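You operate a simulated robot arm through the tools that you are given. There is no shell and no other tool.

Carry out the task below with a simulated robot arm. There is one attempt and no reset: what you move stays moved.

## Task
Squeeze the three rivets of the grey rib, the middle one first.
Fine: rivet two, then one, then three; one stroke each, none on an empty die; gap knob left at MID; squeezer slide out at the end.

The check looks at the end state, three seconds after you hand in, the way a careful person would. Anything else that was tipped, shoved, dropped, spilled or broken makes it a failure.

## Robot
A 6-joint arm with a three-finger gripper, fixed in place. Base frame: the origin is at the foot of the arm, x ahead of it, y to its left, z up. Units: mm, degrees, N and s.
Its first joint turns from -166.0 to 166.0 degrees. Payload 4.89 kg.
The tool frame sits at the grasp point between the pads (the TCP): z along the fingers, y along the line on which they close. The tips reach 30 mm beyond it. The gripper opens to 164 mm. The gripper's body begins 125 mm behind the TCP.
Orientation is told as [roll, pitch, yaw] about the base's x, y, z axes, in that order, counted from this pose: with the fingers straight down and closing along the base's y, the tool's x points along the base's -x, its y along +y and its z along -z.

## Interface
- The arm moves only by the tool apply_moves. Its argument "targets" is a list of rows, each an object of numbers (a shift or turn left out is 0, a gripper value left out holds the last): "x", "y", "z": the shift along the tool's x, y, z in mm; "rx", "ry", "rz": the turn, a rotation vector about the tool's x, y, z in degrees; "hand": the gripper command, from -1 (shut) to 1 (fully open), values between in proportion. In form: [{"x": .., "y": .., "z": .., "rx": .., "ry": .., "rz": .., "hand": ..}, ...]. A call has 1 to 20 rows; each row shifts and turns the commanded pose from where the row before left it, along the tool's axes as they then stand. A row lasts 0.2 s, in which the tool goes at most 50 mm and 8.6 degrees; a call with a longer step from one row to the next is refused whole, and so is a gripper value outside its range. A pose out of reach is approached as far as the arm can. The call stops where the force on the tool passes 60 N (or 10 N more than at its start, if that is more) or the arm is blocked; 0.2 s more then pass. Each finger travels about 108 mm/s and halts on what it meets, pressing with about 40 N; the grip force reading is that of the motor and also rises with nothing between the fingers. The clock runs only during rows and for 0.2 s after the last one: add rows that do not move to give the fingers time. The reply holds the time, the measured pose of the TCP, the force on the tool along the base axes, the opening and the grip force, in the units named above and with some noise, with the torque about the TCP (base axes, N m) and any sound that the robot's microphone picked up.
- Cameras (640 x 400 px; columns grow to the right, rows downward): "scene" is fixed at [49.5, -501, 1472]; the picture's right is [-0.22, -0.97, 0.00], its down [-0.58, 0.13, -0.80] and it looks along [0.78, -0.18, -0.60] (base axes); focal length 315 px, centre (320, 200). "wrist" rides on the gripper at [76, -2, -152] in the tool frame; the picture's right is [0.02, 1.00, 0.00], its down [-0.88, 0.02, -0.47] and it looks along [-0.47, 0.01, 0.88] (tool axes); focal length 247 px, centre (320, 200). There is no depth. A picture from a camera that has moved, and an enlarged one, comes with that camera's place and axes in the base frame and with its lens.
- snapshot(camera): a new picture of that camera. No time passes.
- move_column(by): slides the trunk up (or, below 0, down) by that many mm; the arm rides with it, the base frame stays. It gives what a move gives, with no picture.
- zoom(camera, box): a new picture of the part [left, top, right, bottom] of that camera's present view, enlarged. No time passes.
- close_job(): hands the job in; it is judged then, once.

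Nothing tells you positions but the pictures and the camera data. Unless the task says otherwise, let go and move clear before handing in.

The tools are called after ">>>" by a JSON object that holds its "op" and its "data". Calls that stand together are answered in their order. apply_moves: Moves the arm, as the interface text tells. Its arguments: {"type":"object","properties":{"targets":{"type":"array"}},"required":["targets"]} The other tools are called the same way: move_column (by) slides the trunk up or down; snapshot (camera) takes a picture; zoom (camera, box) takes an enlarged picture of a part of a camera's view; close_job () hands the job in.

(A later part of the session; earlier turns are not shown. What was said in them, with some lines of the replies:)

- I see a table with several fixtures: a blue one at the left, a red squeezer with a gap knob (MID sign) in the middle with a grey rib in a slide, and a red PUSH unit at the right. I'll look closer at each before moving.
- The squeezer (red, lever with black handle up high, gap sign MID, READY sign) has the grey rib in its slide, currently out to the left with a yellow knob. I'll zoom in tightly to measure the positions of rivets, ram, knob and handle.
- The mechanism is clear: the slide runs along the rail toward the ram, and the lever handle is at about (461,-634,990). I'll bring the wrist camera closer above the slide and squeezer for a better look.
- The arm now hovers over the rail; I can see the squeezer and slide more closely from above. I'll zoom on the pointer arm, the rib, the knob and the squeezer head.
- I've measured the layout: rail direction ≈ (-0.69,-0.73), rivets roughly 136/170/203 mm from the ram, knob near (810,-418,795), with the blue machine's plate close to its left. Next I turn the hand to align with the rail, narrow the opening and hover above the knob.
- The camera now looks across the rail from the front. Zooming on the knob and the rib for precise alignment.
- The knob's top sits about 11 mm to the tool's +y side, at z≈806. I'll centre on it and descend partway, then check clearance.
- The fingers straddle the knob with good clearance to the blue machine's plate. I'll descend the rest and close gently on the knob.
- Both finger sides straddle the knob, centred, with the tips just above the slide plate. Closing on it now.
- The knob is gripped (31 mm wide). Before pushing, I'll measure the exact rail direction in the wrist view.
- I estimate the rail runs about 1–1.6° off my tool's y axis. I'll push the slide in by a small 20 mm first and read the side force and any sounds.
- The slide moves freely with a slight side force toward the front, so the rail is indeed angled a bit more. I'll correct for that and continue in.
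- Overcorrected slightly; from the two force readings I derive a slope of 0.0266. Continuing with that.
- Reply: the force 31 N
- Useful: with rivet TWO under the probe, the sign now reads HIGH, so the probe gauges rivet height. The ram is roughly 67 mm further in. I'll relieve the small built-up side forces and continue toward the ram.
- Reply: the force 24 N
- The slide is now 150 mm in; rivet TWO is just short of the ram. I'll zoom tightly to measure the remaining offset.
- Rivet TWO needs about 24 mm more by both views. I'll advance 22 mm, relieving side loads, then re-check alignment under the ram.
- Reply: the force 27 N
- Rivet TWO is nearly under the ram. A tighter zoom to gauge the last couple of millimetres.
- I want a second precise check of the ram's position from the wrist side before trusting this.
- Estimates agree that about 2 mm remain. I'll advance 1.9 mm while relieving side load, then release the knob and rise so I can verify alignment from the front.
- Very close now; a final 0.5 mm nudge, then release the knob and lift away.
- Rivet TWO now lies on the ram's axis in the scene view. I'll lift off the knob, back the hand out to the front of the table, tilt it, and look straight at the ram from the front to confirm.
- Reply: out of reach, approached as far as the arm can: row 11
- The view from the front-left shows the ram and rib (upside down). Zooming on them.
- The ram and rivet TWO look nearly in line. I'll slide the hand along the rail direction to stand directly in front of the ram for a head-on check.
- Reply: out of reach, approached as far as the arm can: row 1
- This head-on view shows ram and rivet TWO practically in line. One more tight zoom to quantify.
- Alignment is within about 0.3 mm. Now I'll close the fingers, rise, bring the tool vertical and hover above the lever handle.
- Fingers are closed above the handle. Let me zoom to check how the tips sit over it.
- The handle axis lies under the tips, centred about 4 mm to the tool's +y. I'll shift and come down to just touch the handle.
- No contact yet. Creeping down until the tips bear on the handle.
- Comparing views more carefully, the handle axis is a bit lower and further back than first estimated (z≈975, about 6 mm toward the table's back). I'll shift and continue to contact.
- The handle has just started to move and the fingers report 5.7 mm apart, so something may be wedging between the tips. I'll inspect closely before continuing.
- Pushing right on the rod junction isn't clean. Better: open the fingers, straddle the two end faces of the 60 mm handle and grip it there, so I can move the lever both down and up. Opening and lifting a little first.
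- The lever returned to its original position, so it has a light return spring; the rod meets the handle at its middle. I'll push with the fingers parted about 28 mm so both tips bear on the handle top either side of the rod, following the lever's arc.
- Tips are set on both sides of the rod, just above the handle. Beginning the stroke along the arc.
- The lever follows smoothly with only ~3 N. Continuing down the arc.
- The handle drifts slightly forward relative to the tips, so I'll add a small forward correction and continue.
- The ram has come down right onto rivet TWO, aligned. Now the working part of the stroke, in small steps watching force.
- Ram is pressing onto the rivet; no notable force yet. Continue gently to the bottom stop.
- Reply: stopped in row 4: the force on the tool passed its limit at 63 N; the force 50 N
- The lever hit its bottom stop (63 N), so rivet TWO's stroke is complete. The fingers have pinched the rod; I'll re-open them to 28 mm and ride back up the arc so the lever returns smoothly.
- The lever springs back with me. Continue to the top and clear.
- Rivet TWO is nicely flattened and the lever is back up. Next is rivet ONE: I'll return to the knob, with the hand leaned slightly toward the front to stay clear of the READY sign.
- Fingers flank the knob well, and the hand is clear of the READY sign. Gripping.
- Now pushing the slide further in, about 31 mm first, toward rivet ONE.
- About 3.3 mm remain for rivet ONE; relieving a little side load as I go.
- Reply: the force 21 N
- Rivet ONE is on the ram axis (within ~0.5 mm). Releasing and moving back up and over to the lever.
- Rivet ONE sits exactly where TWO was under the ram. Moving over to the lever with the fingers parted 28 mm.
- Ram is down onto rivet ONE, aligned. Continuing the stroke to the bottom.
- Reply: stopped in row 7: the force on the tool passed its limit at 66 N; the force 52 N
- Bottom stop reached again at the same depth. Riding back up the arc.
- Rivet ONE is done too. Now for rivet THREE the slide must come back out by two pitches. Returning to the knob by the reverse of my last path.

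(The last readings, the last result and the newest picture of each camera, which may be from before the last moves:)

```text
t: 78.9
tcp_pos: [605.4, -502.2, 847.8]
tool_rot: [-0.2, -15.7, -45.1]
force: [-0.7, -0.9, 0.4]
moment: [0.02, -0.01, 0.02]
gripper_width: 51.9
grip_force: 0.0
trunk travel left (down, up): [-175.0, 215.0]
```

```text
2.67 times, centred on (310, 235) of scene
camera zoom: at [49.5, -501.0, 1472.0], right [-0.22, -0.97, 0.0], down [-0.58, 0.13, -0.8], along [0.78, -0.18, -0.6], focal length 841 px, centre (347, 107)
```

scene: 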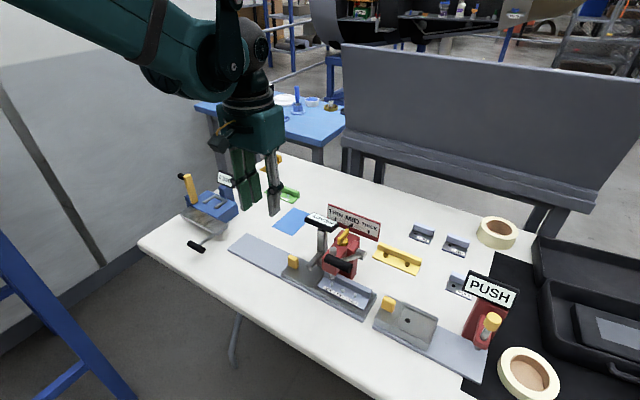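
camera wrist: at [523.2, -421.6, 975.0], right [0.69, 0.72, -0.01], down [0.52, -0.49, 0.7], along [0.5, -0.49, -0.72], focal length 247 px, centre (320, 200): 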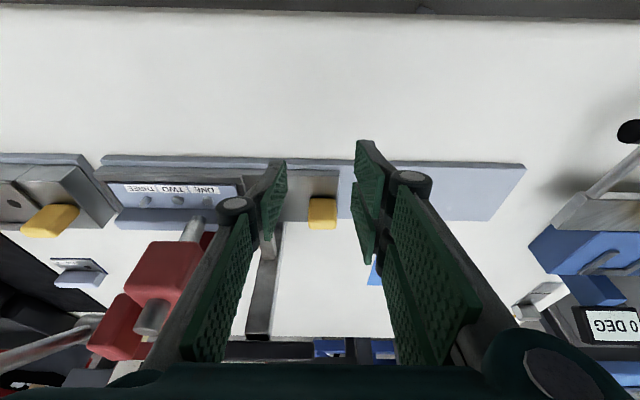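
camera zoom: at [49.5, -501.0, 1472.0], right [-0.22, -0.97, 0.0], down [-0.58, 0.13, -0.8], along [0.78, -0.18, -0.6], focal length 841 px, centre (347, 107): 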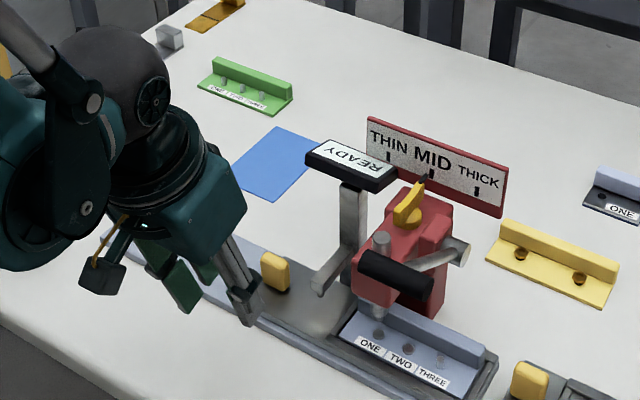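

>>> {"op": "apply_moves", "data": {"targets": [{"x": -38.1, "y": 2, "z": 10.9}, {"x": -38.1, "y": 1.4, "z": 10.9}, {"x": 0}]}}

>>> {"op": "zoom", "data": {"camera": "wrist", "box": [220, 60, 440, 220]}}

>>> {"op": "zoom", "data": {"camera": "scene", "box": [230, 190, 370, 300]}}

```text
t: 79.7
tcp_pos: [664.2, -555.8, 852.0]
tool_rot: [-0.1, -15.8, -45.0]
force: [0.0, -1.1, 1.1]
moment: [-0.01, 0.05, 0.02]
gripper_width: 52.0
grip_force: 0.1
trunk travel left (down, up): [-175.0, 215.0]
```

```text
2.50 times, centred on (330, 140) of wrist
camera zoom: at [582.0, -474.5, 978.3], right [0.69, 0.72, -0.01], down [0.52, -0.49, 0.7], along [0.5, -0.49, -0.72], focal length 617 px, centre (295, 350)
```

zoom: 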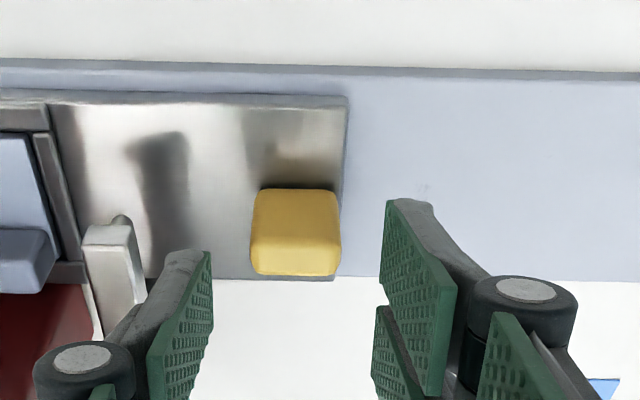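

```text
3.64 times, centred on (300, 245) of scene
camera zoom: at [49.5, -501.0, 1472.0], right [-0.22, -0.97, 0.0], down [-0.58, 0.13, -0.8], along [0.78, -0.18, -0.6], focal length 1147 px, centre (393, 36)
```

zoom: 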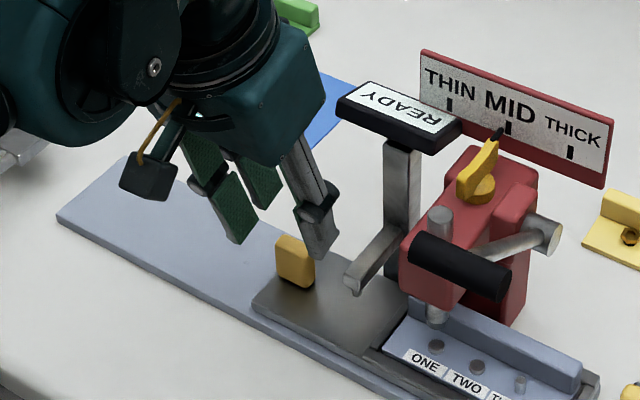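

>>> {"op": "apply_moves", "data": {"targets": [{"x": 5.5, "z": 19.2}, {"x": 3.5, "z": 12}, {"x": 1.5, "z": 5.3}, {"x": 0}, {"hand": -0.6}, {"hand": -1}, {"x": 0}, {"x": 0}]}}

>>> {"op": "zoom", "data": {"camera": "wrist", "box": [220, 60, 440, 220]}}

>>> {"op": "zoom", "data": {"camera": "scene", "box": [230, 190, 370, 300]}}

```text
t: 81.5
tcp_pos: [662.8, -553.9, 811.3]
tool_rot: [-0.1, -15.8, -45.0]
force: [0.7, 2.6, -3.7]
moment: [-0.14, -0.09, 0.21]
gripper_width: 31.7
grip_force: 45.2
trunk travel left (down, up): [-175.0, 215.0]
```

```text
2.50 times, centred on (330, 140) of wrist
camera zoom: at [580.1, -473.0, 937.7], right [0.69, 0.72, -0.01], down [0.52, -0.49, 0.7], along [0.5, -0.49, -0.72], focal length 617 px, centre (295, 350)
```

zoom: 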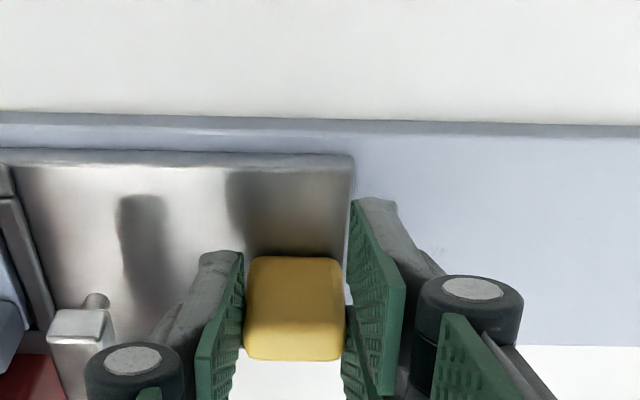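

```text
3.64 times, centred on (300, 245) of scene
camera zoom: at [49.5, -501.0, 1472.0], right [-0.22, -0.97, 0.0], down [-0.58, 0.13, -0.8], along [0.78, -0.18, -0.6], focal length 1147 px, centre (393, 36)
```

zoom: 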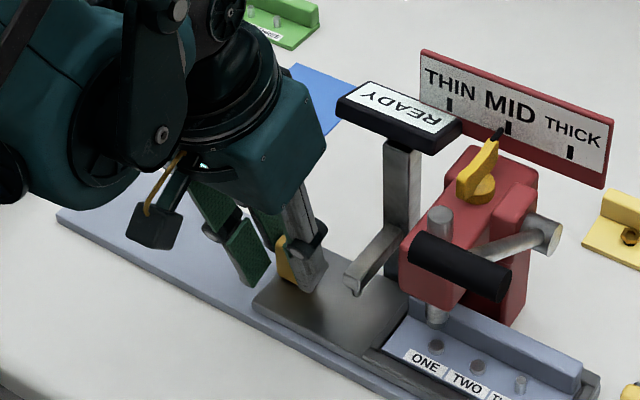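

Gripped. Pulling the slide out by about 64 mm, then I'll check the alignment of rivet THREE.

>>> {"op": "apply_moves", "data": {"targets": [{"y": 5, "x": -0.04}, {"y": 8, "x": -0.06}, {"y": 9, "x": -0.07}, {"y": 10, "x": -0.08}, {"x": 0}]}}

```text
t: 82.7
tcp_pos: [686.1, -530.7, 811.0]
tool_rot: [-0.1, -15.8, -44.9]
force: [-7.7, 11.9, -12.3]
moment: [0.25, 0.19, 0.23]
gripper_width: 31.7
grip_force: 45.3
trunk travel left (down, up): [-175.0, 215.0]
```

>>> {"op": "apply_moves", "data": {"targets": [{"x": 0.2, "z": 0.12}, {"y": 8, "x": 0.02}, {"y": 8, "x": 0.02}, {"y": 8, "x": 0.02}, {"y": 8, "x": 0.02}, {"x": 0}]}}

>>> {"op": "zoom", "data": {"camera": "scene", "box": [318, 262, 358, 292]}}

>>> {"op": "zoom", "data": {"camera": "scene", "box": [230, 190, 370, 300]}}

```text
t: 84.1
tcp_pos: [707.8, -508.9, 812.1]
tool_rot: [-0.1, -15.8, -45.0]
force: [-10.3, 11.5, -25.1]
moment: [0.66, 0.75, 0.15]
gripper_width: 31.7
grip_force: 44.7
trunk travel left (down, up): [-175.0, 215.0]
```

```text
13.33 times, centred on (338, 277) of scene
camera zoom: at [49.5, -501.0, 1472.0], right [-0.22, -0.97, 0.0], down [-0.58, 0.13, -0.8], along [0.78, -0.18, -0.6], focal length 4205 px, centre (80, -827)
```

zoom: 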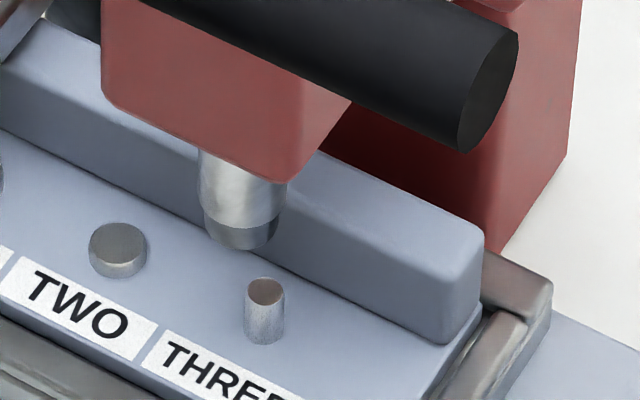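

```text
3.64 times, centred on (300, 245) of scene
camera zoom: at [49.5, -501.0, 1472.0], right [-0.22, -0.97, 0.0], down [-0.58, 0.13, -0.8], along [0.78, -0.18, -0.6], focal length 1147 px, centre (393, 36)
```

zoom: 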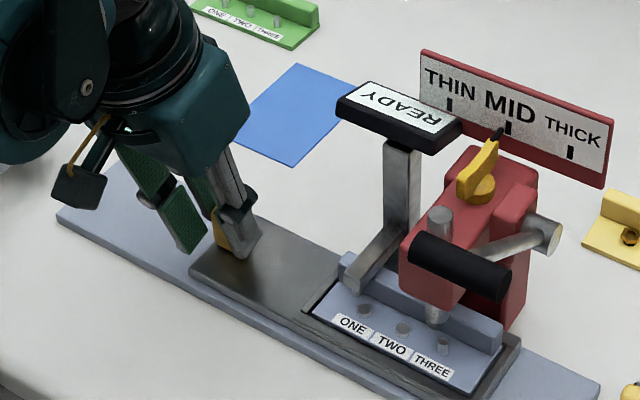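

Rivet THREE is about 5.8 mm past the ram axis; easing it out that much.

>>> {"op": "apply_moves", "data": {"targets": [{"x": 0.25, "z": 0.25}, {"y": 2.5}, {"y": 2.5}, {"x": 0}, {"x": 0}]}}

>>> {"op": "zoom", "data": {"camera": "scene", "box": [328, 268, 352, 288]}}

```text
t: 85.3
tcp_pos: [711.2, -505.0, 812.8]
tool_rot: [-0.1, -16.0, -45.0]
force: [10.9, -4.3, 24.7]
moment: [0.0, -0.15, 0.3]
gripper_width: 31.7
grip_force: 45.3
trunk travel left (down, up): [-175.0, 215.0]
```

```text
16.00 times, centred on (340, 278) of scene
camera zoom: at [49.5, -501.0, 1472.0], right [-0.22, -0.97, 0.0], down [-0.58, 0.13, -0.8], along [0.78, -0.18, -0.6], focal length 5046 px, centre (0, -1048)
```

zoom: 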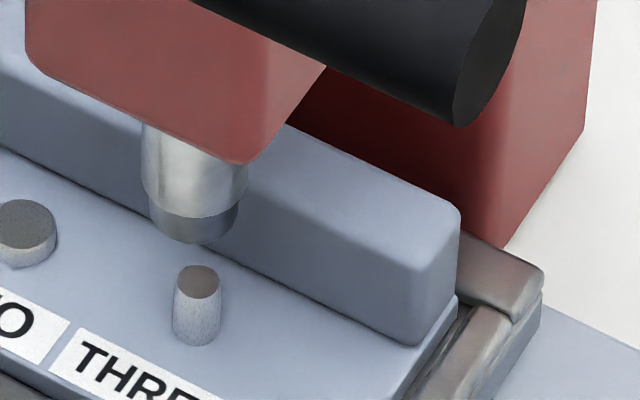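

>>> {"op": "apply_moves", "data": {"targets": [{"x": -0.12, "z": -0.15}, {"y": 1.2}, {"x": 0}, {"x": 0}]}}

>>> {"op": "zoom", "data": {"camera": "scene", "box": [328, 268, 352, 288]}}

```text
t: 86.3
tcp_pos: [712.5, -504.8, 812.5]
tool_rot: [-0.1, -15.8, -44.9]
force: [7.6, -8.7, 28.3]
moment: [-0.61, -0.45, 0.15]
gripper_width: 31.3
grip_force: 44.6
trunk travel left (down, up): [-175.0, 215.0]
```

```text
16.00 times, centred on (340, 278) of scene
camera zoom: at [49.5, -501.0, 1472.0], right [-0.22, -0.97, 0.0], down [-0.58, 0.13, -0.8], along [0.78, -0.18, -0.6], focal length 5046 px, centre (0, -1048)
```

zoom: 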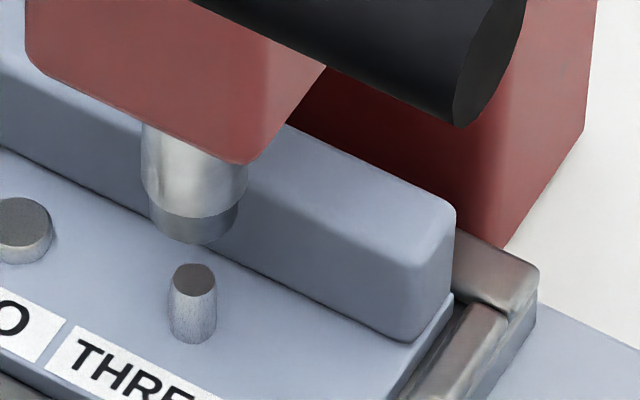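

Rivet THREE is within ~0.3 mm of the ram axis. Releasing and going to the lever.

>>> {"op": "apply_moves", "data": {"targets": [{"z": -0.2}, {"hand": -0.5}, {"hand": -0.366}, {"x": 0}, {"x": -8.3, "z": -28.8}, {"x": 38.4, "z": -11}, {"x": 38.4, "z": -11}, {"x": -12.4, "z": -43.2}, {"x": -12.4, "z": -43.2}, {"x": -12.4, "z": -43.2}, {"x": -12.4, "z": -43.2}, {"x": -12.4, "z": -43.2}, {"ry": 8}, {"ry": 8}, {"x": 0}]}}

>>> {"op": "zoom", "data": {"camera": "scene", "box": [328, 268, 352, 288]}}

>>> {"op": "zoom", "data": {"camera": "scene", "box": [220, 160, 400, 310]}}

```text
t: 89.5
tcp_pos: [658.5, -446.8, 1065.1]
tool_rot: [-0.1, 0.2, -45.0]
force: [0.9, -1.1, -1.0]
moment: [0.08, 0.11, 0.0]
gripper_width: 51.8
grip_force: 0.1
trunk travel left (down, up): [-175.0, 215.0]
```

```text
16.00 times, centred on (340, 278) of scene
camera zoom: at [49.5, -501.0, 1472.0], right [-0.22, -0.97, 0.0], down [-0.58, 0.13, -0.8], along [0.78, -0.18, -0.6], focal length 5046 px, centre (0, -1048)
```

zoom: 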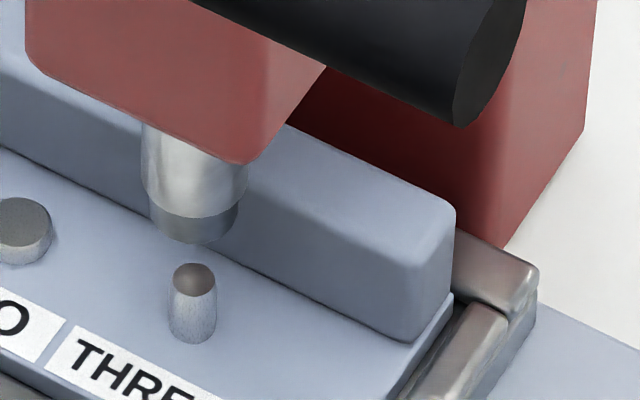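

```text
2.67 times, centred on (310, 235) of scene
camera zoom: at [49.5, -501.0, 1472.0], right [-0.22, -0.97, 0.0], down [-0.58, 0.13, -0.8], along [0.78, -0.18, -0.6], focal length 841 px, centre (347, 107)
```

zoom: 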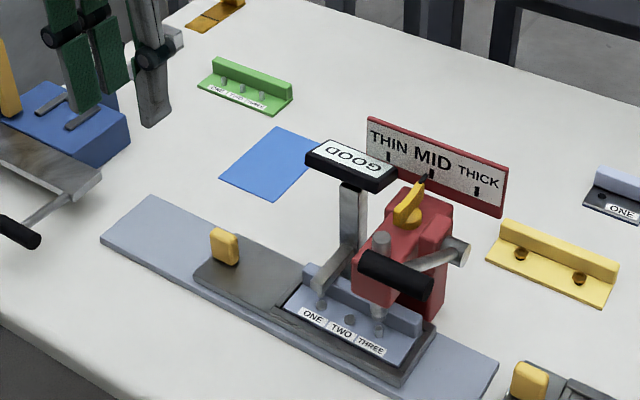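

The gauge now reads GOOD with rivet ONE under the probe. Rivet THREE is under the ram; moving to the lever for the last stroke.

>>> {"op": "apply_moves", "data": {"targets": [{"x": 1.1, "y": -44.8, "hand": -0.66}, {"x": 1.1, "y": -44.8}, {"x": 1.1, "y": -44.8}, {"x": 1.1, "y": -44.8}, {"x": 1.1, "y": -44.8}, {"x": 1.1, "y": -44.7}, {"z": 18}, {"z": 16}, {"x": 0}]}}

>>> {"op": "zoom", "data": {"camera": "wrist", "box": [250, 110, 390, 220]}}

>>> {"op": "zoom", "data": {"camera": "scene", "box": [300, 220, 380, 290]}}

```text
t: 91.5
tcp_pos: [464.4, -635.5, 1032.4]
tool_rot: [-0.1, 0.2, -45.0]
force: [-0.2, -0.2, 0.9]
moment: [0.01, -0.01, 0.01]
gripper_width: 27.9
grip_force: 0.0
trunk travel left (down, up): [-175.0, 215.0]
```

```text
3.64 times, centred on (320, 165) of wrist
camera zoom: at [408.6, -581.7, 1185.6], right [0.69, 0.72, 0.0], down [0.64, -0.61, 0.47], along [0.34, -0.33, -0.88], focal length 898 px, centre (320, 327)
```

zoom: 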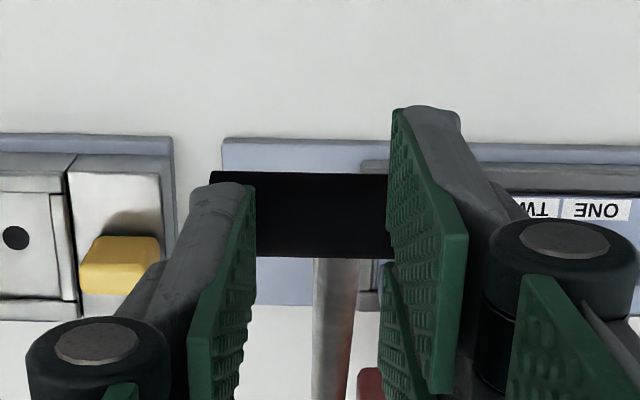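

```text
5.71 times, centred on (340, 255) of scene
camera zoom: at [49.5, -501.0, 1472.0], right [-0.22, -0.97, 0.0], down [-0.58, 0.13, -0.8], along [0.78, -0.18, -0.6], focal length 1802 px, centre (206, -114)
```

zoom: 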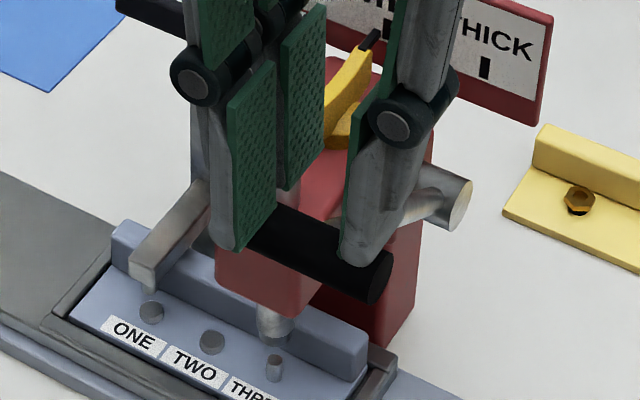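

>>> {"op": "apply_moves", "data": {"targets": [{"x": -1.5, "y": 2.3, "z": 9.4}, {"x": 5.7, "z": 8.7}, {"x": 5.1, "z": 9.2}, {"x": 4.4, "z": 9.5}, {"x": 3.7, "z": 9.8}, {"x": 3.1, "z": 10.0}, {"x": 2.3, "z": 10.2}, {"x": 1.7, "z": 10.3}, {"x": 0.9, "z": 10.4}, {"x": 0}]}}

>>> {"op": "zoom", "data": {"camera": "wrist", "box": [250, 110, 390, 220]}}

>>> {"op": "zoom", "data": {"camera": "scene", "box": [322, 268, 352, 292]}}

```text
t: 93.7
tcp_pos: [444.5, -615.1, 944.9]
tool_rot: [-0.1, 0.2, -45.0]
force: [-0.1, 0.1, 0.4]
moment: [-0.01, 0.03, 0.01]
gripper_width: 27.9
grip_force: 0.1
trunk travel left (down, up): [-175.0, 215.0]
```

```text
3.64 times, centred on (320, 165) of wrist
camera zoom: at [389.8, -560.7, 1097.6], right [0.69, 0.72, 0.0], down [0.64, -0.61, 0.47], along [0.34, -0.33, -0.88], focal length 898 px, centre (320, 327)
```

zoom: 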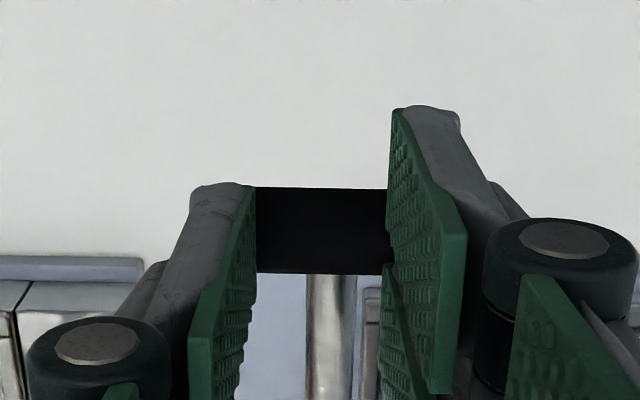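

```text
16.00 times, centred on (337, 280) of scene
camera zoom: at [49.5, -501.0, 1472.0], right [-0.22, -0.97, 0.0], down [-0.58, 0.13, -0.8], along [0.78, -0.18, -0.6], focal length 5046 px, centre (48, -1080)
```

zoom: 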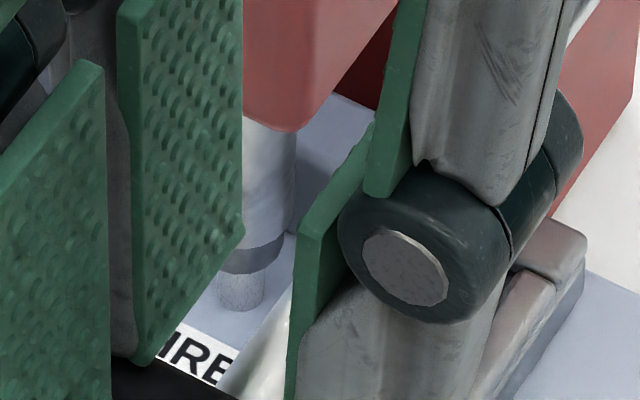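

Aligned on rivet THREE. Correcting a few millimetres backward and completing the stroke.

>>> {"op": "apply_moves", "data": {"targets": [{"x": -3.0, "z": 9}, {"x": -1.8, "z": 10}, {"x": -1.4, "z": 10.4}, {"x": -2.0, "z": 10.2}, {"x": -2.8, "z": 10.2}, {"x": -3.4, "z": 9.9}, {"x": -4.1, "z": 9.6}, {"x": -4.7, "z": 9.3}, {"x": 0}]}}

>>> {"op": "zoom", "data": {"camera": "wrist", "box": [250, 110, 390, 220]}}

```text
t: 95.7
tcp_pos: [463.1, -632.3, 867.1]
tool_rot: [-0.1, 0.1, -45.0]
force: [1.7, -2.5, 2.8]
moment: [-0.02, -0.01, -0.01]
gripper_width: 27.7
grip_force: 0.0
trunk travel left (down, up): [-175.0, 215.0]
```

```text
3.64 times, centred on (320, 165) of wrist
camera zoom: at [407.6, -578.2, 1019.9], right [0.69, 0.72, 0.0], down [0.64, -0.61, 0.47], along [0.34, -0.33, -0.88], focal length 898 px, centre (320, 327)
```

zoom: 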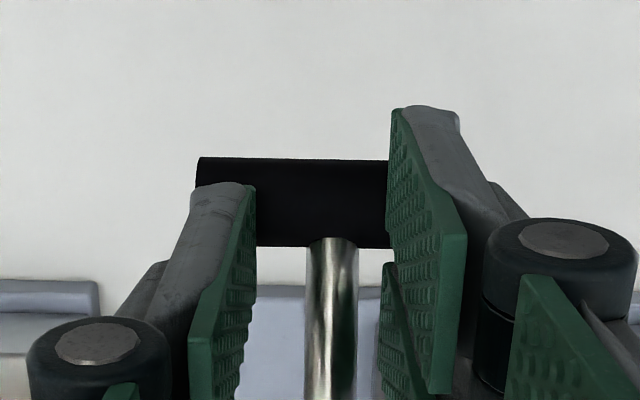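

>>> {"op": "apply_moves", "data": {"targets": [{"x": -0.3, "z": 3.4}, {"x": -1.0, "z": 3.4}, {"x": -1.2, "z": 2.2}, {"x": -1.2, "z": 2.2}, {"x": -1.2, "z": 2}, {"x": -0.8, "z": 1.5}, {"z": 1.5}, {"z": 1.0}, {"x": 0}]}}

>>> {"op": "zoom", "data": {"camera": "wrist", "box": [250, 110, 390, 220]}}

```text
t: 97.8
tcp_pos: [466.0, -632.7, 852.5]
tool_rot: [0.0, 0.0, -44.9]
force: [15.1, 20.3, 29.0]
moment: [0.03, -0.32, 0.97]
gripper_width: 12.6
grip_force: 35.7
trunk travel left (down, up): [-175.0, 215.0]
stopped in row 9: the force on the tool passed its limit at 62 N (the readings are from after the stop); the commanded pose is now the measured one
```

```text
3.64 times, centred on (320, 165) of wrist
camera zoom: at [411.1, -579.2, 1004.6], right [0.69, 0.72, 0.0], down [0.64, -0.61, 0.47], along [0.34, -0.33, -0.88], focal length 898 px, centre (320, 327)
```

zoom: 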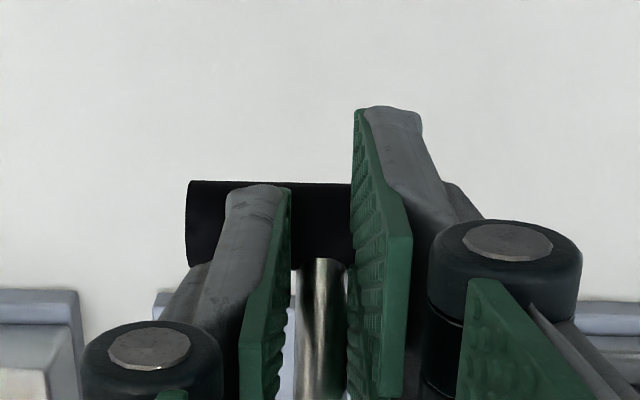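

Bottom stop reached; re-opening and riding the lever back up.

>>> {"op": "apply_moves", "data": {"targets": [{"z": -1, "hand": -0.6}, {"x": 0}, {"x": 4, "z": -7}, {"x": 5, "z": -8}, {"x": 4.6, "z": -9.4}, {"x": 4.6, "z": -9.4}, {"x": 3.2, "z": -10}, {"x": 3.2, "z": -10}, {"x": 1.9, "z": -10.3}, {"x": 1.8, "z": -10.3}, {"x": 0.4, "z": -10.4}, {"x": 0.3, "z": -10.5}, {"x": -1.1, "z": -10.4}, {"x": -1.1, "z": -10.4}, {"x": -2.5, "z": -10.2}, {"x": -2.5, "z": -10.2}, {"x": -3.5, "z": -9}]}}

>>> {"op": "zoom", "data": {"camera": "wrist", "box": [250, 110, 390, 220]}}

```text
t: 101.4
tcp_pos: [451.5, -620.9, 997.5]
tool_rot: [-0.3, 0.0, -45.1]
force: [-0.4, 0.4, 0.2]
moment: [0.0, 0.0, -0.02]
gripper_width: 32.3
grip_force: 0.0
trunk travel left (down, up): [-175.0, 215.0]
```

```text
3.64 times, centred on (320, 165) of wrist
camera zoom: at [396.9, -567.0, 1150.0], right [0.69, 0.72, 0.0], down [0.64, -0.61, 0.47], along [0.34, -0.33, -0.88], focal length 898 px, centre (320, 327)
```

zoom: 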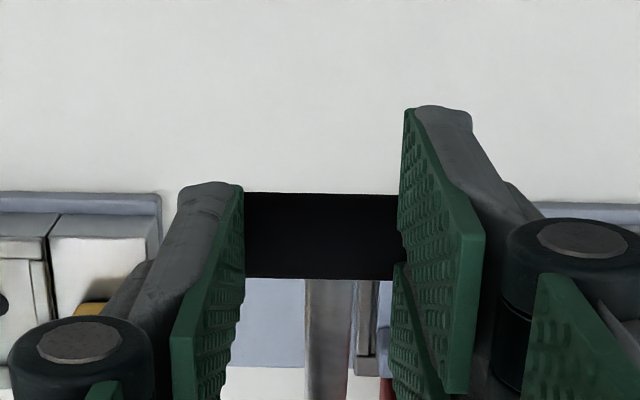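

>>> {"op": "apply_moves", "data": {"targets": [{"x": -6, "z": -9}, {"x": -6, "z": -9}, {"x": -5, "z": -9}, {"x": -2, "z": -12}, {"z": -20}, {"z": -20}, {"x": 0}]}}

>>> {"op": "zoom", "data": {"camera": "scene", "box": [318, 262, 358, 292]}}

>>> {"op": "zoom", "data": {"camera": "scene", "box": [240, 180, 400, 310]}}

```text
t: 103.0
tcp_pos: [466.6, -634.6, 1075.7]
tool_rot: [-0.2, 0.0, -45.0]
force: [0.1, -0.6, 0.2]
moment: [-0.05, -0.05, 0.0]
gripper_width: 32.7
grip_force: 0.1
trunk travel left (down, up): [-175.0, 215.0]
```

```text
13.33 times, centred on (338, 277) of scene
camera zoom: at [49.5, -501.0, 1472.0], right [-0.22, -0.97, 0.0], down [-0.58, 0.13, -0.8], along [0.78, -0.18, -0.6], focal length 4205 px, centre (80, -827)
```

zoom: 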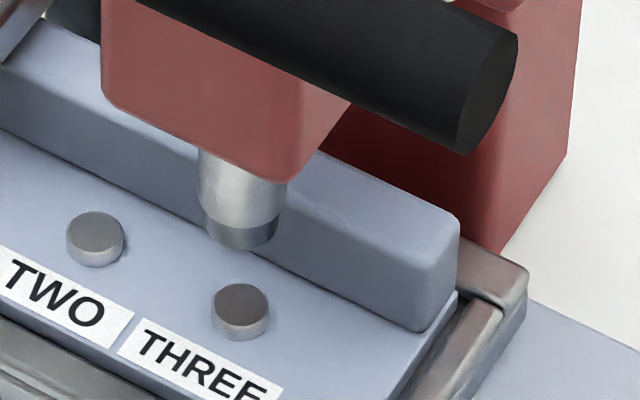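

```text
3.08 times, centred on (320, 245) of scene
camera zoom: at [49.5, -501.0, 1472.0], right [-0.22, -0.97, 0.0], down [-0.58, 0.13, -0.8], along [0.78, -0.18, -0.6], focal length 970 px, centre (320, 62)
```

zoom: 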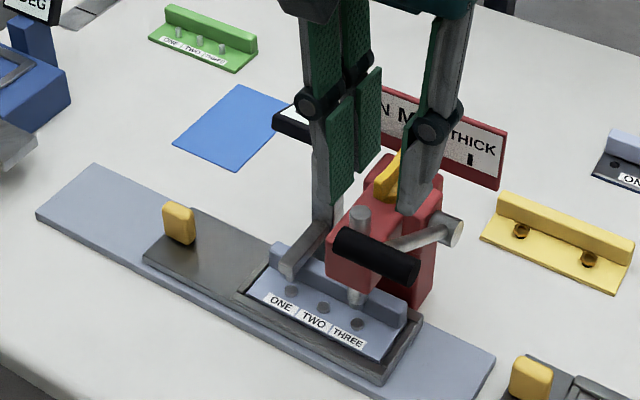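

All three rivets are squeezed. Now I pull the slide fully out: returning to the knob, tool vertical this time since the sign is far enough away.

>>> {"op": "apply_moves", "data": {"targets": [{"x": -15, "y": 44.3, "hand": -0.366}, {"x": -15, "y": 44.3}, {"x": -15, "y": 44.3}, {"x": -15, "y": 44.3}, {"x": -15, "y": 44.3}, {"x": -15, "y": 44.3}, {"z": 45}, {"z": 45}, {"z": 45}, {"z": 45}, {"z": 20}, {"x": 0}]}}

>>> {"op": "zoom", "data": {"camera": "wrist", "box": [220, 60, 440, 220]}}

>>> {"op": "zoom", "data": {"camera": "scene", "box": [220, 160, 400, 310]}}

```text
t: 105.6
tcp_pos: [715.6, -511.6, 875.3]
tool_rot: [-0.2, 0.1, -45.2]
force: [0.3, -0.8, -0.5]
moment: [0.02, 0.03, -0.01]
gripper_width: 52.2
grip_force: 0.0
trunk travel left (down, up): [-175.0, 215.0]
```

```text
2.50 times, centred on (330, 140) of wrist
camera zoom: at [660.6, -457.7, 1028.3], right [0.69, 0.72, 0.0], down [0.64, -0.61, 0.47], along [0.34, -0.33, -0.88], focal length 617 px, centre (295, 350)
```

zoom: 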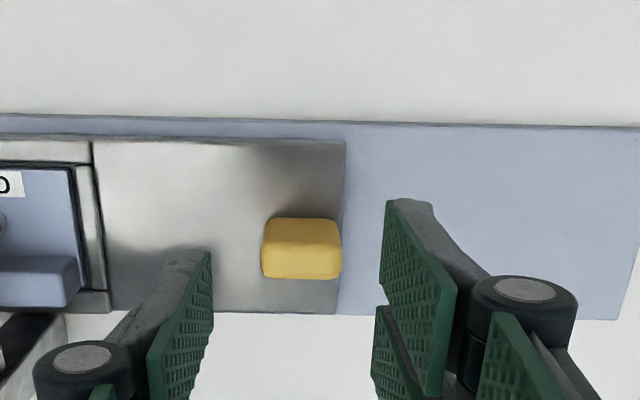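

```text
2.67 times, centred on (310, 235) of scene
camera zoom: at [49.5, -501.0, 1472.0], right [-0.22, -0.97, 0.0], down [-0.58, 0.13, -0.8], along [0.78, -0.18, -0.6], focal length 841 px, centre (347, 107)
```

zoom: 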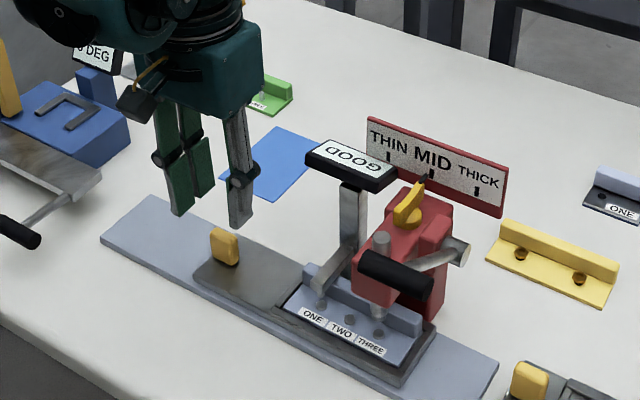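

>>> {"op": "apply_moves", "data": {"targets": [{"x": -1.2, "y": 2.2, "z": 22}, {"z": 22}, {"z": 12}, {"z": 6}, {"x": 0}, {"hand": -0.6}, {"hand": -1}, {"x": 0}, {"x": 0}]}}

>>> {"op": "zoom", "data": {"camera": "wrist", "box": [220, 60, 440, 220]}}

```text
t: 107.6
tcp_pos: [718.7, -511.3, 812.7]
tool_rot: [-0.2, 0.1, -45.0]
force: [-0.4, -0.2, -2.1]
moment: [-0.04, -0.11, 0.29]
gripper_width: 31.4
grip_force: 45.0
trunk travel left (down, up): [-175.0, 215.0]
```

```text
2.50 times, centred on (330, 140) of wrist
camera zoom: at [664.3, -457.1, 965.8], right [0.69, 0.72, 0.0], down [0.64, -0.61, 0.47], along [0.34, -0.33, -0.88], focal length 617 px, centre (295, 350)
```

zoom: 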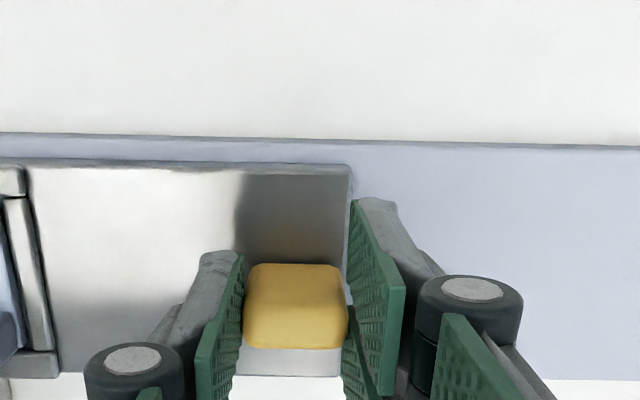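

Gripped. Pulling out one pitch to bring TWO under the probe and read the gauge.

>>> {"op": "apply_moves", "data": {"targets": [{"y": 5}, {"y": 7}, {"y": 7}, {"y": 7}, {"y": 7}, {"x": 0}]}}

>>> {"op": "zoom", "data": {"camera": "scene", "box": [220, 160, 400, 310]}}

```text
t: 109.0
tcp_pos: [744.2, -486.7, 813.1]
tool_rot: [-0.2, 0.1, -45.1]
force: [-1.5, 7.6, -5.6]
moment: [0.09, -0.16, 0.16]
gripper_width: 31.3
grip_force: 44.3
trunk travel left (down, up): [-175.0, 215.0]
```

```text
2.67 times, centred on (310, 235) of scene
camera zoom: at [49.5, -501.0, 1472.0], right [-0.22, -0.97, 0.0], down [-0.58, 0.13, -0.8], along [0.78, -0.18, -0.6], focal length 841 px, centre (347, 107)
```

zoom: 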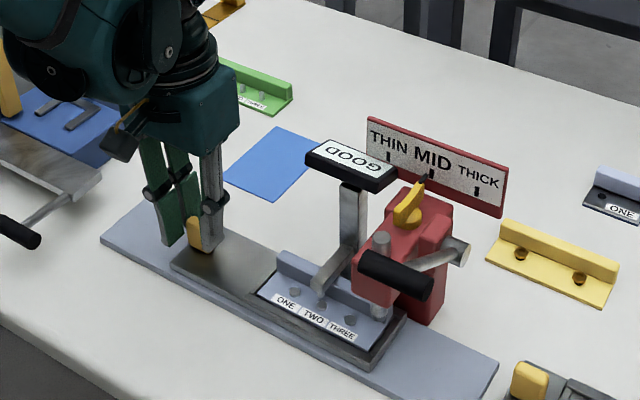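

TWO reads GOOD as well. Another pitch out to check THREE.

>>> {"op": "apply_moves", "data": {"targets": [{"y": 6, "x": 0.05}, {"y": 7}, {"y": 7}, {"y": 7}, {"y": 7}, {"x": 0}]}}

>>> {"op": "zoom", "data": {"camera": "scene", "box": [220, 160, 400, 310]}}

```text
t: 110.4
tcp_pos: [768.1, -463.1, 812.4]
tool_rot: [-0.1, 0.0, -45.0]
force: [17.6, -12.3, 19.2]
moment: [-0.25, -0.39, 0.24]
gripper_width: 31.5
grip_force: 45.0
trunk travel left (down, up): [-175.0, 215.0]
```

```text
2.67 times, centred on (310, 235) of scene
camera zoom: at [49.5, -501.0, 1472.0], right [-0.22, -0.97, 0.0], down [-0.58, 0.13, -0.8], along [0.78, -0.18, -0.6], focal length 841 px, centre (347, 107)
```

zoom: 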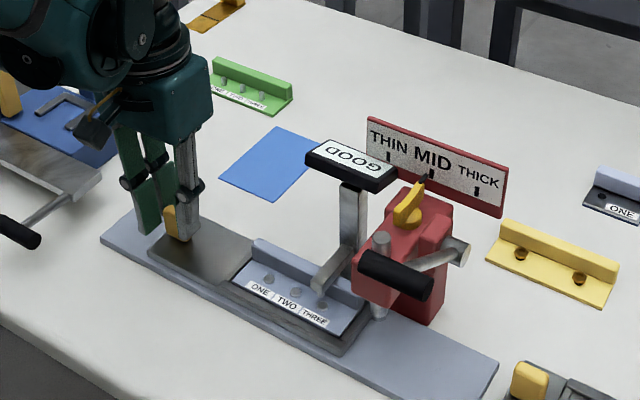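

All three gauge GOOD. Pulling the slide the rest of the way out, about 70 mm, in two parts.

>>> {"op": "apply_moves", "data": {"targets": [{"x": -0.28, "z": -0.2}, {"y": 7}, {"y": 7}, {"y": 7}, {"y": 7}, {"y": 7}, {"x": 0}]}}

>>> {"op": "zoom", "data": {"camera": "scene", "box": [160, 140, 340, 290]}}

>>> {"op": "snapshot", "data": {"camera": "wrist"}}

```text
t: 112.0
tcp_pos: [792.7, -437.3, 812.9]
tool_rot: [-0.2, 0.2, -44.9]
force: [-6.6, 6.5, -26.4]
moment: [0.24, 0.22, 0.22]
gripper_width: 31.6
grip_force: 45.4
trunk travel left (down, up): [-175.0, 215.0]
```

```text
2.67 times, centred on (250, 215) of scene
camera zoom: at [49.5, -501.0, 1472.0], right [-0.22, -0.97, 0.0], down [-0.58, 0.13, -0.8], along [0.78, -0.18, -0.6], focal length 841 px, centre (507, 160)
```

zoom: 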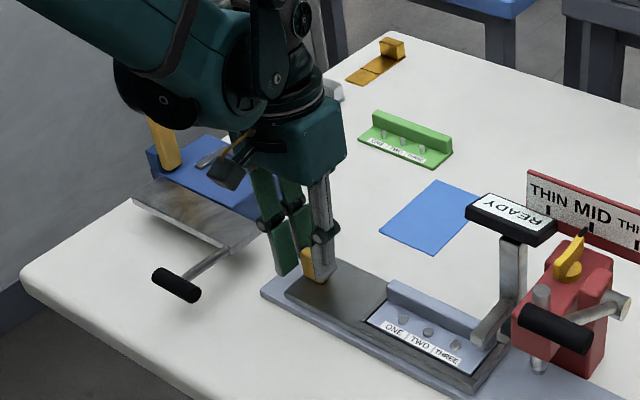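

```text
taken
camera wrist: at [737.7, -384.1, 966.0], right [0.69, 0.72, 0.0], down [0.64, -0.61, 0.47], along [0.34, -0.33, -0.88], focal length 247 px, centre (320, 200)
```

wrist: 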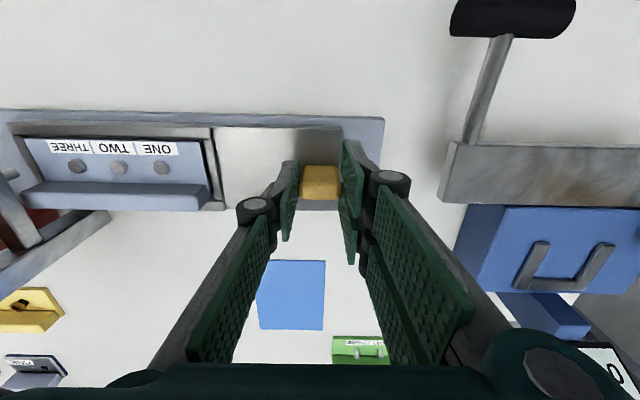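

>>> {"op": "apply_moves", "data": {"targets": [{"z": 0.2}, {"y": 7}, {"y": 7}, {"y": 7}, {"y": 7}, {"y": 4}, {"x": 0}]}}

>>> {"op": "zoom", "data": {"camera": "scene", "box": [190, 190, 310, 270]}}

>>> {"op": "snapshot", "data": {"camera": "wrist"}}

```text
t: 113.6
tcp_pos: [814.7, -417.1, 813.0]
tool_rot: [-0.2, 0.1, -44.9]
force: [-13.4, 14.6, -31.0]
moment: [0.38, 0.42, 0.34]
gripper_width: 31.7
grip_force: 44.8
trunk travel left (down, up): [-175.0, 215.0]
```

```text
5.00 times, centred on (250, 230) of scene
camera zoom: at [49.5, -501.0, 1472.0], right [-0.22, -0.97, 0.0], down [-0.58, 0.13, -0.8], along [0.78, -0.18, -0.6], focal length 1577 px, centre (670, 50)
```

zoom: 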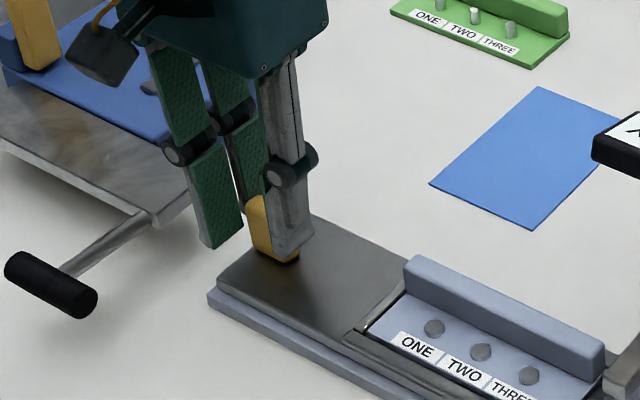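

```text
taken
camera wrist: at [759.9, -362.1, 966.5], right [0.69, 0.72, 0.0], down [0.64, -0.61, 0.47], along [0.34, -0.33, -0.88], focal length 247 px, centre (320, 200)
```

wrist: 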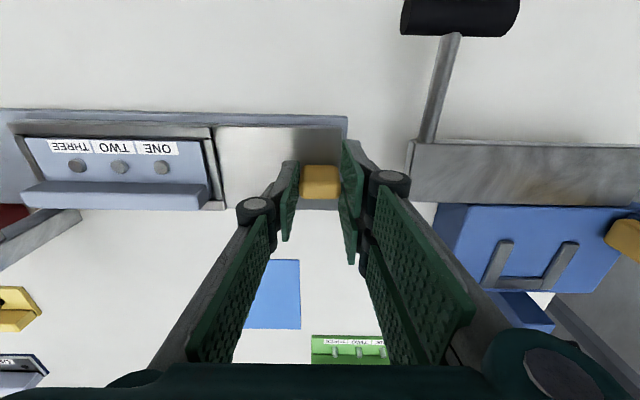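

About 4 mm short of its original out position; easing out the rest.

>>> {"op": "apply_moves", "data": {"targets": [{"x": 0.25, "z": 0.28}, {"y": 1.5}, {"y": 1.5}, {"y": 1.0}, {"x": 0}]}}

>>> {"op": "zoom", "data": {"camera": "scene", "box": [190, 190, 310, 270]}}

```text
t: 114.8
tcp_pos: [816.8, -414.4, 814.0]
tool_rot: [-0.2, 0.0, -45.0]
force: [-12.2, 14.8, -4.2]
moment: [0.97, 1.22, 0.46]
gripper_width: 31.4
grip_force: 45.2
trunk travel left (down, up): [-175.0, 215.0]
```

```text
5.00 times, centred on (250, 230) of scene
camera zoom: at [49.5, -501.0, 1472.0], right [-0.22, -0.97, 0.0], down [-0.58, 0.13, -0.8], along [0.78, -0.18, -0.6], focal length 1577 px, centre (670, 50)
```

zoom: 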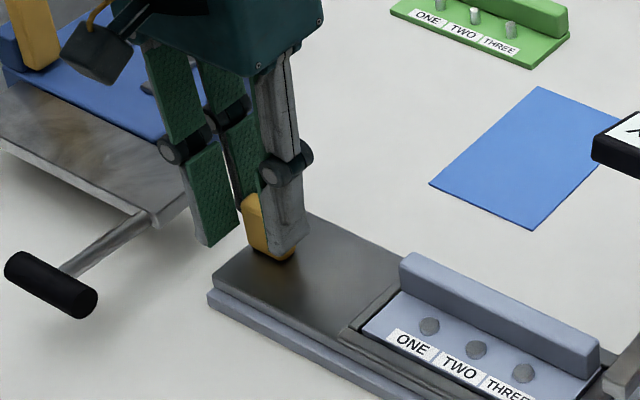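

>>> {"op": "apply_moves", "data": {"targets": [{"x": 0.2, "y": 0.8}, {"y": 0.6}, {"x": 0}, {"x": 0}]}}

>>> {"op": "zoom", "data": {"camera": "scene", "box": [190, 190, 310, 270]}}

```text
t: 115.8
tcp_pos: [817.2, -411.9, 812.7]
tool_rot: [-0.1, 0.1, -45.1]
force: [-10.9, 9.4, -8.2]
moment: [-0.07, -0.02, 0.51]
gripper_width: 31.6
grip_force: 45.0
trunk travel left (down, up): [-175.0, 215.0]
```

```text
5.00 times, centred on (250, 230) of scene
camera zoom: at [49.5, -501.0, 1472.0], right [-0.22, -0.97, 0.0], down [-0.58, 0.13, -0.8], along [0.78, -0.18, -0.6], focal length 1577 px, centre (670, 50)
```

zoom: 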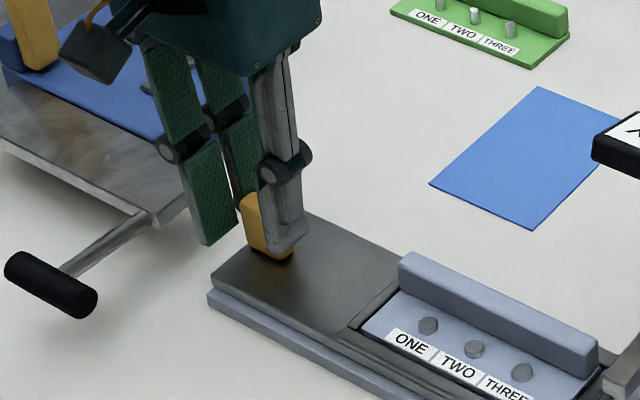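

The slide is back at its original out position. Releasing the knob and lifting clear.

>>> {"op": "apply_moves", "data": {"targets": [{"hand": -0.5}, {"hand": -0.366}, {"x": 0}, {"z": -20}, {"z": -40}, {"z": -45}, {"z": -45}, {"z": -45}, {"z": -45}, {"x": 0}]}}

>>> {"op": "snapshot", "data": {"camera": "scene"}}

>>> {"op": "zoom", "data": {"camera": "scene", "box": [220, 190, 400, 310]}}

>>> {"op": "snapshot", "data": {"camera": "wrist"}}

```text
t: 118.0
tcp_pos: [815.8, -410.4, 1053.8]
tool_rot: [-0.2, 0.0, -45.1]
force: [0.1, -0.2, 1.2]
moment: [0.0, -0.06, 0.0]
gripper_width: 52.1
grip_force: 0.0
trunk travel left (down, up): [-175.0, 215.0]
```

```text
taken
```

scene: 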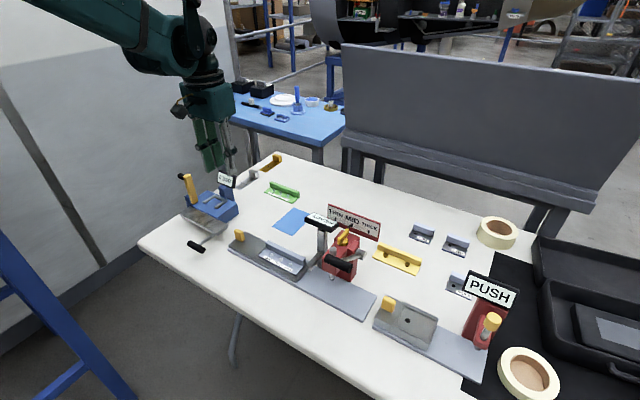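

```text
3.33 times, centred on (310, 250) of scene
camera zoom: at [49.5, -501.0, 1472.0], right [-0.22, -0.97, 0.0], down [-0.58, 0.13, -0.8], along [0.78, -0.18, -0.6], focal length 1051 px, centre (353, 33)
```

zoom: 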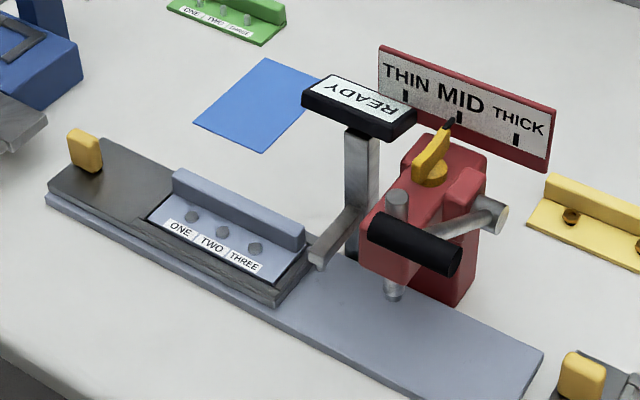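

```text
taken
camera wrist: at [760.9, -356.2, 1207.3], right [0.69, 0.72, 0.0], down [0.64, -0.61, 0.47], along [0.34, -0.33, -0.88], focal length 247 px, centre (320, 200)
```

wrist: 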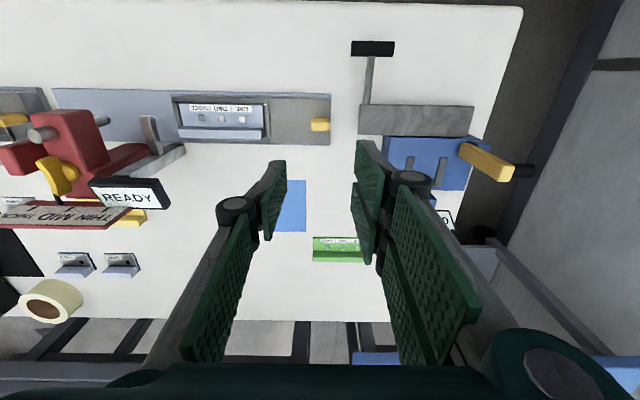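

All three rivets read GOOD on the gauge, and the slide is back at its out position. The gap knob is still at MID, the lever is up, and nothing else has moved. The hand is clear, so I'm handing in the job.

>>> {"op": "close_job", "data": {}}

```text
The job is handed in.
```

I squeezed the three rivets of the grey rib in the order TWO, ONE, THREE and handed the job in; the check's result hasn't come back yet. Each rivet took one full stroke down to the bottom stop. Each was lined up under the ram first, so no stroke fell on an empty die.

- **Rivets:** all three look flattened, and the gauge read GOOD for each one as it passed under the probe on the way out.
- **Gap knob:** still pointing at MID; I never touched it.
- **Squeezer slide:** back at its original out position, and the sign reads READY.
- **Lever:** sprung back to its up position after each stroke.
- **Surroundings:** everything else on the table looks as it did at the start, and the hand is up and clear.

Before the first real stroke, my fingertips pushed the lever down about 9 mm while I was finding the handle. Rivet TWO was already under the ram, the ram stayed above it, and the lever returned to the top. I don't count that as a stroke, but the check might.
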